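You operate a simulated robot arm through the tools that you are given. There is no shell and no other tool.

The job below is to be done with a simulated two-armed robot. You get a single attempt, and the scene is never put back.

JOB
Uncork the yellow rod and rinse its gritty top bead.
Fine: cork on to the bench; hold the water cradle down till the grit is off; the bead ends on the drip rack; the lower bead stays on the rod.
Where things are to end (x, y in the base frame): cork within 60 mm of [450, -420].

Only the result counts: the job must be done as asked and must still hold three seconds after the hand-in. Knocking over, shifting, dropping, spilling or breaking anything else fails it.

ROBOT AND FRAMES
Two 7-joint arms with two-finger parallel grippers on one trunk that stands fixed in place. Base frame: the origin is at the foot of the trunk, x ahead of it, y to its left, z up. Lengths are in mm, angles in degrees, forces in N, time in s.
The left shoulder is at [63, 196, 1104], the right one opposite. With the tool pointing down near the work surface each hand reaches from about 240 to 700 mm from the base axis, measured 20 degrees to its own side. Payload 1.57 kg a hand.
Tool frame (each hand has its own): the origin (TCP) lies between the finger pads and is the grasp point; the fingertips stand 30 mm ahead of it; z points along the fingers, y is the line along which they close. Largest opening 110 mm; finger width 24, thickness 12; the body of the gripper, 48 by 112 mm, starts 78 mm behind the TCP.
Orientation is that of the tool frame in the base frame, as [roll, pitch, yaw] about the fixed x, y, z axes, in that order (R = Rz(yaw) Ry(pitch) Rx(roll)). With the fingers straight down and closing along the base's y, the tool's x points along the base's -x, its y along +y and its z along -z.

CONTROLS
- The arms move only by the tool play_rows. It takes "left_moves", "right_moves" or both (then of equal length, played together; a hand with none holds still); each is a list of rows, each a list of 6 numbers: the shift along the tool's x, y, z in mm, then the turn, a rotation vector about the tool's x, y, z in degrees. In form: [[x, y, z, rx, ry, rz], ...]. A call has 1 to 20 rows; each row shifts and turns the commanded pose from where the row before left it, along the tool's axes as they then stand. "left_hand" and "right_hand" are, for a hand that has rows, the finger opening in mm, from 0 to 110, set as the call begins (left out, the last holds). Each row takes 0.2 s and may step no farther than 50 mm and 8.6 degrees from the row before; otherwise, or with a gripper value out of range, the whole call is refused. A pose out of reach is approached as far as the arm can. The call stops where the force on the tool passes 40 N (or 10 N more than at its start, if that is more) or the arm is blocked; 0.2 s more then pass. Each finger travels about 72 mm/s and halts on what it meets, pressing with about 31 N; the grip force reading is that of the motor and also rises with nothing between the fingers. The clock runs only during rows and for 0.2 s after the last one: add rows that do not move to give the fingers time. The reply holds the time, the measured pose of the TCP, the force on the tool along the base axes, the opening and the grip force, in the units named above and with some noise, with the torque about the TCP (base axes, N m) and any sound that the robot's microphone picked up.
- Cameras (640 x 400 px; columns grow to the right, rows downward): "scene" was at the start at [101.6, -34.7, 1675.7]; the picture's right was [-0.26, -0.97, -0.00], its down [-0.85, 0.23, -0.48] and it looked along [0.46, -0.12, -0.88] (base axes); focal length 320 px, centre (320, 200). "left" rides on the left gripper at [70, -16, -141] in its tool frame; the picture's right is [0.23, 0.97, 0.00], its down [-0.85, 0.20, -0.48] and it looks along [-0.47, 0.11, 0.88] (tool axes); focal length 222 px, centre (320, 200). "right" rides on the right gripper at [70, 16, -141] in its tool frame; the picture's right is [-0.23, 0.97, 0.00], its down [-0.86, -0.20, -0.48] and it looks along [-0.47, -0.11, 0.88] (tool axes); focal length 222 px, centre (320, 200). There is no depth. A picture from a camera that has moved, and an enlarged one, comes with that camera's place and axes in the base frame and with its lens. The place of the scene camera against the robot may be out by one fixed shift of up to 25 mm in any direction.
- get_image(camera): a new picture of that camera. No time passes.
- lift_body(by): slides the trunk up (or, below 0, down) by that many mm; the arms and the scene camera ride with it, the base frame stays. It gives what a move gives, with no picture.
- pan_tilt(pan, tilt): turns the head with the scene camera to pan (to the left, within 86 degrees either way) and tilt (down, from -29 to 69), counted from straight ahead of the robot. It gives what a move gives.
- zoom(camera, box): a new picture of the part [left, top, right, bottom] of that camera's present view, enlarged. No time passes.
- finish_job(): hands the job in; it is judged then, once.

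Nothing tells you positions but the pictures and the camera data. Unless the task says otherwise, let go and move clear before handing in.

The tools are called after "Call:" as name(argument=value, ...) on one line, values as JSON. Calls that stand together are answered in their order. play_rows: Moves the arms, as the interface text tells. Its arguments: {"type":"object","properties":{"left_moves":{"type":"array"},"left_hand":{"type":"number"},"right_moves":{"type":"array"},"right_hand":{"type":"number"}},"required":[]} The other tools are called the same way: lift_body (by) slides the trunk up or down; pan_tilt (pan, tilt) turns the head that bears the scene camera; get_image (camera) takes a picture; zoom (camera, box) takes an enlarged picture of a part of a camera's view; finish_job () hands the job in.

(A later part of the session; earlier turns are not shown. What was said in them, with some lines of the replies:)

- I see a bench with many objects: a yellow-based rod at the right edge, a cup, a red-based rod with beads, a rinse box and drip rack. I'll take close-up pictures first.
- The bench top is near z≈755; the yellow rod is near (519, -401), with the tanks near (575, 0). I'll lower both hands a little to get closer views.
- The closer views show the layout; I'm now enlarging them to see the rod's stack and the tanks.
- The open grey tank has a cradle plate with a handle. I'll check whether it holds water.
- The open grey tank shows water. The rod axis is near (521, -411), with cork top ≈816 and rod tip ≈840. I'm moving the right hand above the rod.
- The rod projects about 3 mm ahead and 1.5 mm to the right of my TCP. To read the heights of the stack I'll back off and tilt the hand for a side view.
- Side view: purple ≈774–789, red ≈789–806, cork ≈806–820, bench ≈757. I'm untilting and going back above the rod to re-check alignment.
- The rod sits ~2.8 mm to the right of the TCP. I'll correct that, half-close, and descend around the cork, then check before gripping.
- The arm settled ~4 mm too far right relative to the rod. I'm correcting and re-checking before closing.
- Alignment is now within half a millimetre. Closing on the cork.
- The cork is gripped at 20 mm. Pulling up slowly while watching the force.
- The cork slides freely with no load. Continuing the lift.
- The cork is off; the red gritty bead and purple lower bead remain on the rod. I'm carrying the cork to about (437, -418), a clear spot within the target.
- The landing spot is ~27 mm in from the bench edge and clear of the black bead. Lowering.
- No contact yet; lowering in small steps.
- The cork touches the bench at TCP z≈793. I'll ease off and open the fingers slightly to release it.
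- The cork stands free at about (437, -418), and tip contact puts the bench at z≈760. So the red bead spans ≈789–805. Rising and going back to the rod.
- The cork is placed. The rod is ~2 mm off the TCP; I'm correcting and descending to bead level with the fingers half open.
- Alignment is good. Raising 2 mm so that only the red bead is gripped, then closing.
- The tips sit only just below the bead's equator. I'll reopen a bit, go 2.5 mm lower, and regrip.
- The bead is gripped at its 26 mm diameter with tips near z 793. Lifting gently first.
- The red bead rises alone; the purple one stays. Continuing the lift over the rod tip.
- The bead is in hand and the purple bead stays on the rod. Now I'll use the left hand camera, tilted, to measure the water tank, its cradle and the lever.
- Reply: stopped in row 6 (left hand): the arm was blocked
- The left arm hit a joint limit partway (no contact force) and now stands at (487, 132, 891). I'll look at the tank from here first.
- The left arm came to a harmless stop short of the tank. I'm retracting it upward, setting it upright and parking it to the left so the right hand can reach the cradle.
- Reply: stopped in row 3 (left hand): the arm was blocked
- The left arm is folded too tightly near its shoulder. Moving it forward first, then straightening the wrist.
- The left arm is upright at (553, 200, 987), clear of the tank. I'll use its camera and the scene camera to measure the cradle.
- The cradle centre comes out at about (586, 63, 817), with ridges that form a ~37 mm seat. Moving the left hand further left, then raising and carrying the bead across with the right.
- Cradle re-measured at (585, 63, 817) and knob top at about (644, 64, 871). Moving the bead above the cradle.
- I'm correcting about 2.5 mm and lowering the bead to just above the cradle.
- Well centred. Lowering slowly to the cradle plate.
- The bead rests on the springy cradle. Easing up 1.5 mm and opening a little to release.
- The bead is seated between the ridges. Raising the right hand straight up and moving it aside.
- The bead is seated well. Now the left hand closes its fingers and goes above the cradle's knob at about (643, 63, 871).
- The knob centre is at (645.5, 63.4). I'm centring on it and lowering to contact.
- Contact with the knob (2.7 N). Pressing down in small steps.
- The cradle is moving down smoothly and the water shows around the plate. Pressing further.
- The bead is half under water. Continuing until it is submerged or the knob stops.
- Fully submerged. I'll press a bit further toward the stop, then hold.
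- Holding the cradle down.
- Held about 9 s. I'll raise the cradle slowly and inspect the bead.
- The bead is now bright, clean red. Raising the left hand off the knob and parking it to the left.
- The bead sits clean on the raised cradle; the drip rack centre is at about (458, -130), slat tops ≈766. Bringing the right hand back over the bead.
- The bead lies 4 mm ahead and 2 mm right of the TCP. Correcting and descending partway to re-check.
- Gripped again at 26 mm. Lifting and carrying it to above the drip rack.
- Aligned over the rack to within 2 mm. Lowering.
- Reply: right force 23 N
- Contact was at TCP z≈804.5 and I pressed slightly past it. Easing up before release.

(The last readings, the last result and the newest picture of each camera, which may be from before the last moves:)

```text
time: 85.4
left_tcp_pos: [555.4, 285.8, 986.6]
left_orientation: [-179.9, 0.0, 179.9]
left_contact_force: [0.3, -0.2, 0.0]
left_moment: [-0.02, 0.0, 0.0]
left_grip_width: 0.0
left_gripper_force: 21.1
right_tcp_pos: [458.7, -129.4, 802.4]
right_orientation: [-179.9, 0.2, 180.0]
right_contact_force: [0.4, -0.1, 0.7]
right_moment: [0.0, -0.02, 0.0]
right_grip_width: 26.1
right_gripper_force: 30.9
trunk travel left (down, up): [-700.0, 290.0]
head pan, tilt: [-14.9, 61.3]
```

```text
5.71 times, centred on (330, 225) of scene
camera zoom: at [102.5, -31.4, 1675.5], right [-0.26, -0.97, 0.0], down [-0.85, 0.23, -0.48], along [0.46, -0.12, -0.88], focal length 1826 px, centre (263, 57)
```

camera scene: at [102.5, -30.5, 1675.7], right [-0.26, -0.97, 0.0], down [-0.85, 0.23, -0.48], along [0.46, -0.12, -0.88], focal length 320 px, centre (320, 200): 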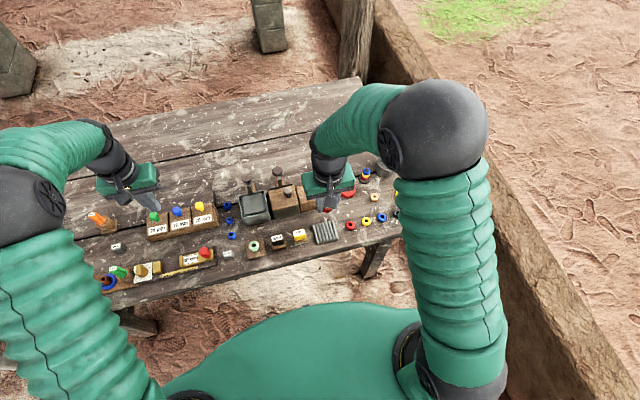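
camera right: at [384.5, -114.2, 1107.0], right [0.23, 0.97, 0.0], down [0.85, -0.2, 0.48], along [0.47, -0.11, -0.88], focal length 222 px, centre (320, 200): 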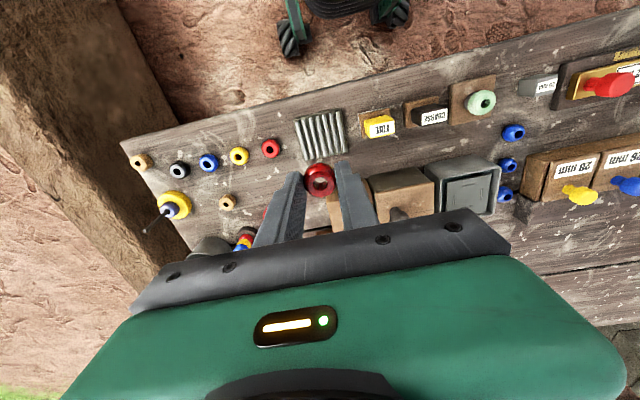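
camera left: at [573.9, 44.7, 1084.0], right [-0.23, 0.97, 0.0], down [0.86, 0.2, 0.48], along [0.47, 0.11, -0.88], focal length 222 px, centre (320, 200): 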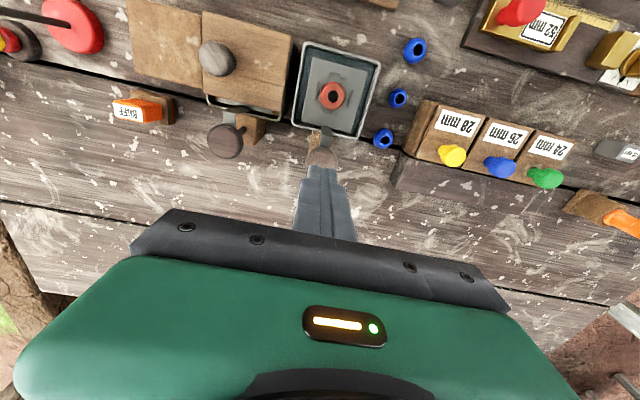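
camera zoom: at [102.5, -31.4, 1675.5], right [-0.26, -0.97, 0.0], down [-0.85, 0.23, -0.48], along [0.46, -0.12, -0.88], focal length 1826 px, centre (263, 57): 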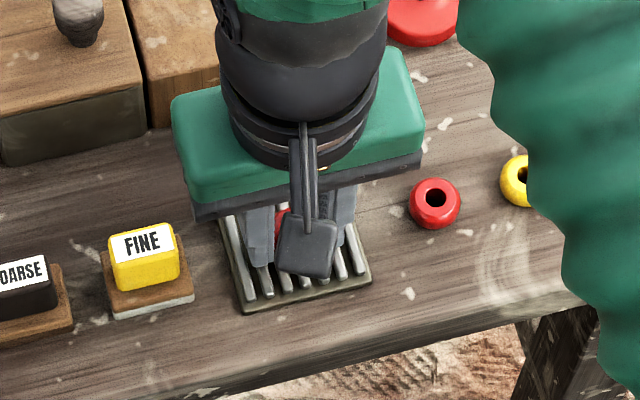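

Force is back near zero and the bead sits centrally on the slats. Opening to release.

Call:
play_rows(right_hand=40, right_moves=[[0, 0, 0, 0, 0, 0], [0, 0, 0, 0, 0, 0], [0, 0, 0, 0, 0, 0]])

Call:
zoom(camera="right", box=[240, 90, 400, 220])

```text
time: 86.2
left_tcp_pos: [554.6, 288.0, 985.8]
left_orientation: [-179.9, 0.0, 179.9]
left_contact_force: [0.0, 0.5, -0.1]
left_moment: [0.0, -0.02, -0.01]
left_grip_width: 0.1
left_gripper_force: 21.6
right_tcp_pos: [459.5, -130.7, 803.4]
right_orientation: [-179.9, 0.3, -180.0]
right_contact_force: [-0.1, -0.9, -0.6]
right_moment: [0.0, 0.03, 0.0]
right_grip_width: 39.9
right_gripper_force: 0.0
trunk travel left (down, up): [-700.0, 290.0]
head pan, tilt: [-14.9, 61.3]
```

```text
3.08 times, centred on (320, 155) of right
camera zoom: at [386.8, -113.4, 944.6], right [0.23, 0.97, 0.0], down [0.85, -0.2, 0.48], along [0.47, -0.11, -0.88], focal length 684 px, centre (320, 338)
```

zoom: 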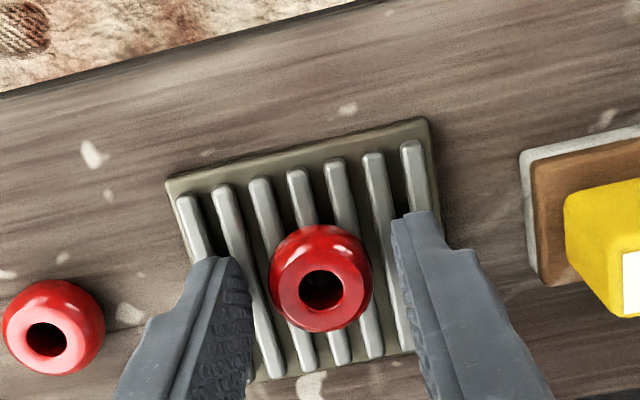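

The bead rests on the rack. Raising the right hand straight up and checking everything.

Call:
play_rows(right_moves=[[0, 0, -5, 0, 0, 0], [0, 0, -15, 0, 0, 0], [0, 0, -40, 0, 0, 0], [0, 0, -45, 0, 0, 0], [0, 0, -45, 0, 0, 0], [0, -40, -20, 0, 0, 0], [0, -40, 0, 0, 0, 0], [0, 0, 0, 0, 0, 0]])

Call:
get_image(camera="right")

Call:
zoom(camera="right", box=[300, 60, 420, 180])

Call:
zoom(camera="right", box=[170, 100, 320, 240])

Call:
zoom(camera="scene", box=[220, 150, 440, 270])

```text
time: 88.0
left_tcp_pos: [555.7, 286.7, 986.6]
left_orientation: [180.0, 0.0, 179.9]
left_contact_force: [-0.5, -0.7, -0.4]
left_moment: [-0.01, -0.02, -0.01]
left_grip_width: 0.0
left_gripper_force: 21.4
right_tcp_pos: [453.5, -211.3, 975.9]
right_orientation: [-179.9, 0.3, 180.0]
right_contact_force: [-0.4, -0.3, -0.4]
right_moment: [-0.02, 0.02, 0.02]
right_grip_width: 40.1
right_gripper_force: 0.1
trunk travel left (down, up): [-700.0, 290.0]
head pan, tilt: [-14.9, 61.3]
```

```text
taken
camera right: at [382.2, -194.6, 1117.5], right [0.23, 0.97, 0.0], down [0.85, -0.2, 0.48], along [0.47, -0.11, -0.88], focal length 222 px, centre (320, 200)
```

right: 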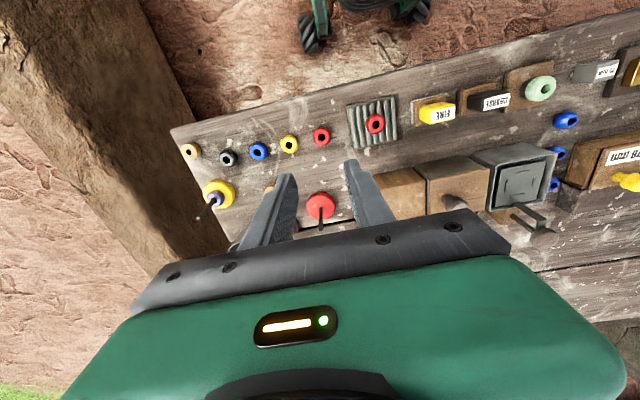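

```text
3.33 times, centred on (360, 120) of right
camera zoom: at [382.2, -194.6, 1117.5], right [0.23, 0.97, 0.0], down [0.85, -0.2, 0.48], along [0.47, -0.11, -0.88], focal length 740 px, centre (187, 467)
```

zoom: 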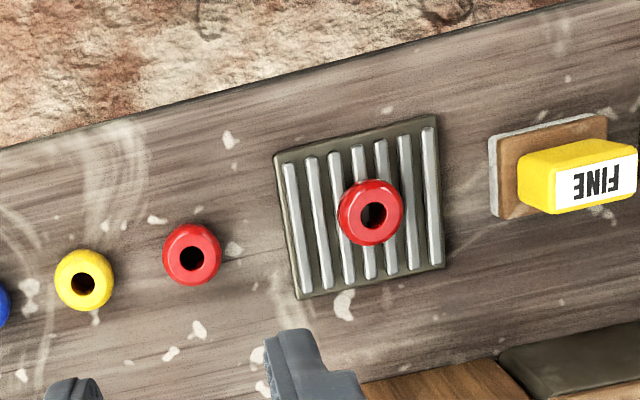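

```text
2.86 times, centred on (245, 170) of right
camera zoom: at [382.2, -194.6, 1117.5], right [0.23, 0.97, 0.0], down [0.85, -0.2, 0.48], along [0.47, -0.11, -0.88], focal length 635 px, centre (534, 286)
```

zoom: 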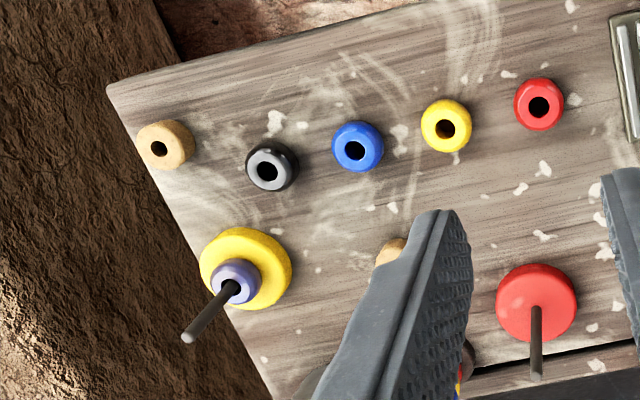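

```text
2.91 times, centred on (330, 210) of scene
camera zoom: at [101.9, -32.9, 1675.7], right [-0.26, -0.97, 0.0], down [-0.85, 0.23, -0.48], along [0.46, -0.12, -0.88], focal length 930 px, centre (291, 171)
```

zoom: 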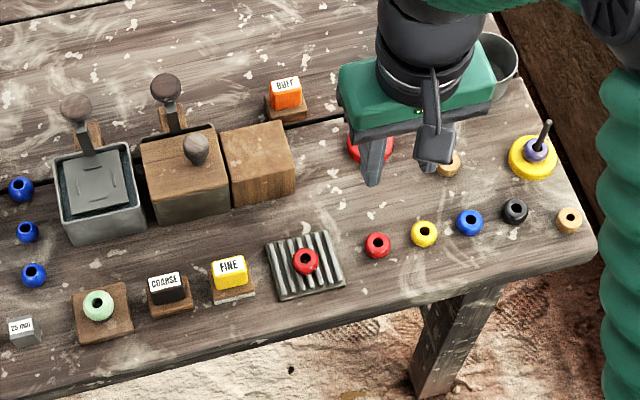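

Everything looks right: the cork is at ≈(435, -418), the purple bead is on the rod, and the clean bead is on the rack. One last close look at the bead for leftover grit.

Call:
zoom(camera="right", box=[358, 105, 392, 140])

Call:
zoom(camera="scene", box=[310, 215, 365, 250])

```text
11.43 times, centred on (375, 122) of right
camera zoom: at [382.2, -194.6, 1117.5], right [0.23, 0.97, 0.0], down [0.85, -0.2, 0.48], along [0.47, -0.11, -0.88], focal length 2538 px, centre (-309, 1086)
```

zoom: 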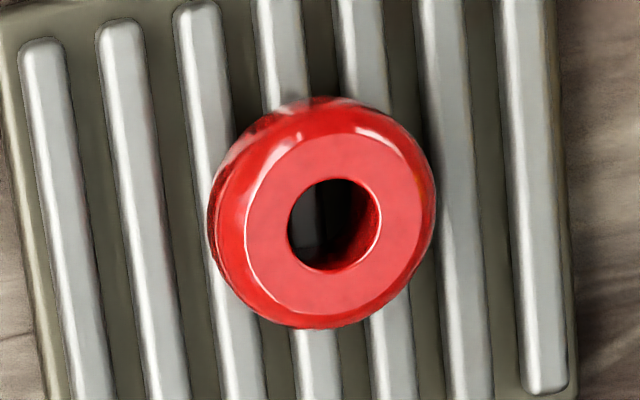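

```text
11.43 times, centred on (338, 232) of scene
camera zoom: at [101.9, -32.9, 1675.7], right [-0.26, -0.97, 0.0], down [-0.85, 0.23, -0.48], along [0.46, -0.12, -0.88], focal length 3652 px, centre (120, -171)
```

zoom: 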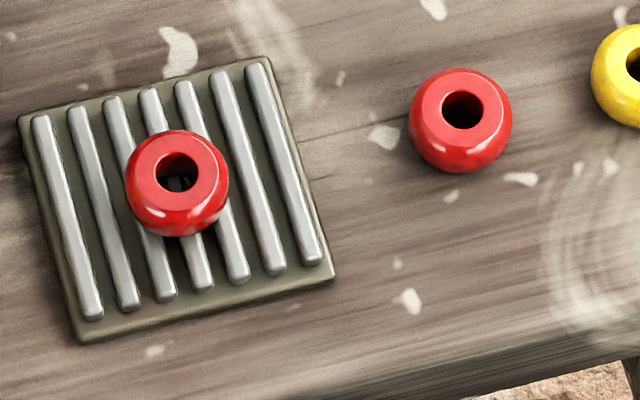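

The bead is clean and as bright as the other red bead, resting flat on the rack, and both hands are clear. Handing in.

Call:
finish_job()

```text
The job is handed in.
```

The yellow rod is uncorked and its gritty top bead is rinsed clean. I've handed the job in, but no verdict came back.

- **Cork:** it stands on the bench at about (435, -418), roughly 15–17 mm from the target point.
- **Rinse:** I held the water cradle down for about 9 s. Close-up pictures afterwards showed no grit, and the bead is as bright as the clean red one beside it.
- **Top bead:** it rests flat on the drip rack slats.
- **Lower bead:** the purple one is still on the rod.

While setting the bead on the rack I pressed a little too far, to about 23 N, before easing off. The last pictures show nothing around it moved or knocked over. Both hands were clear at hand-in.
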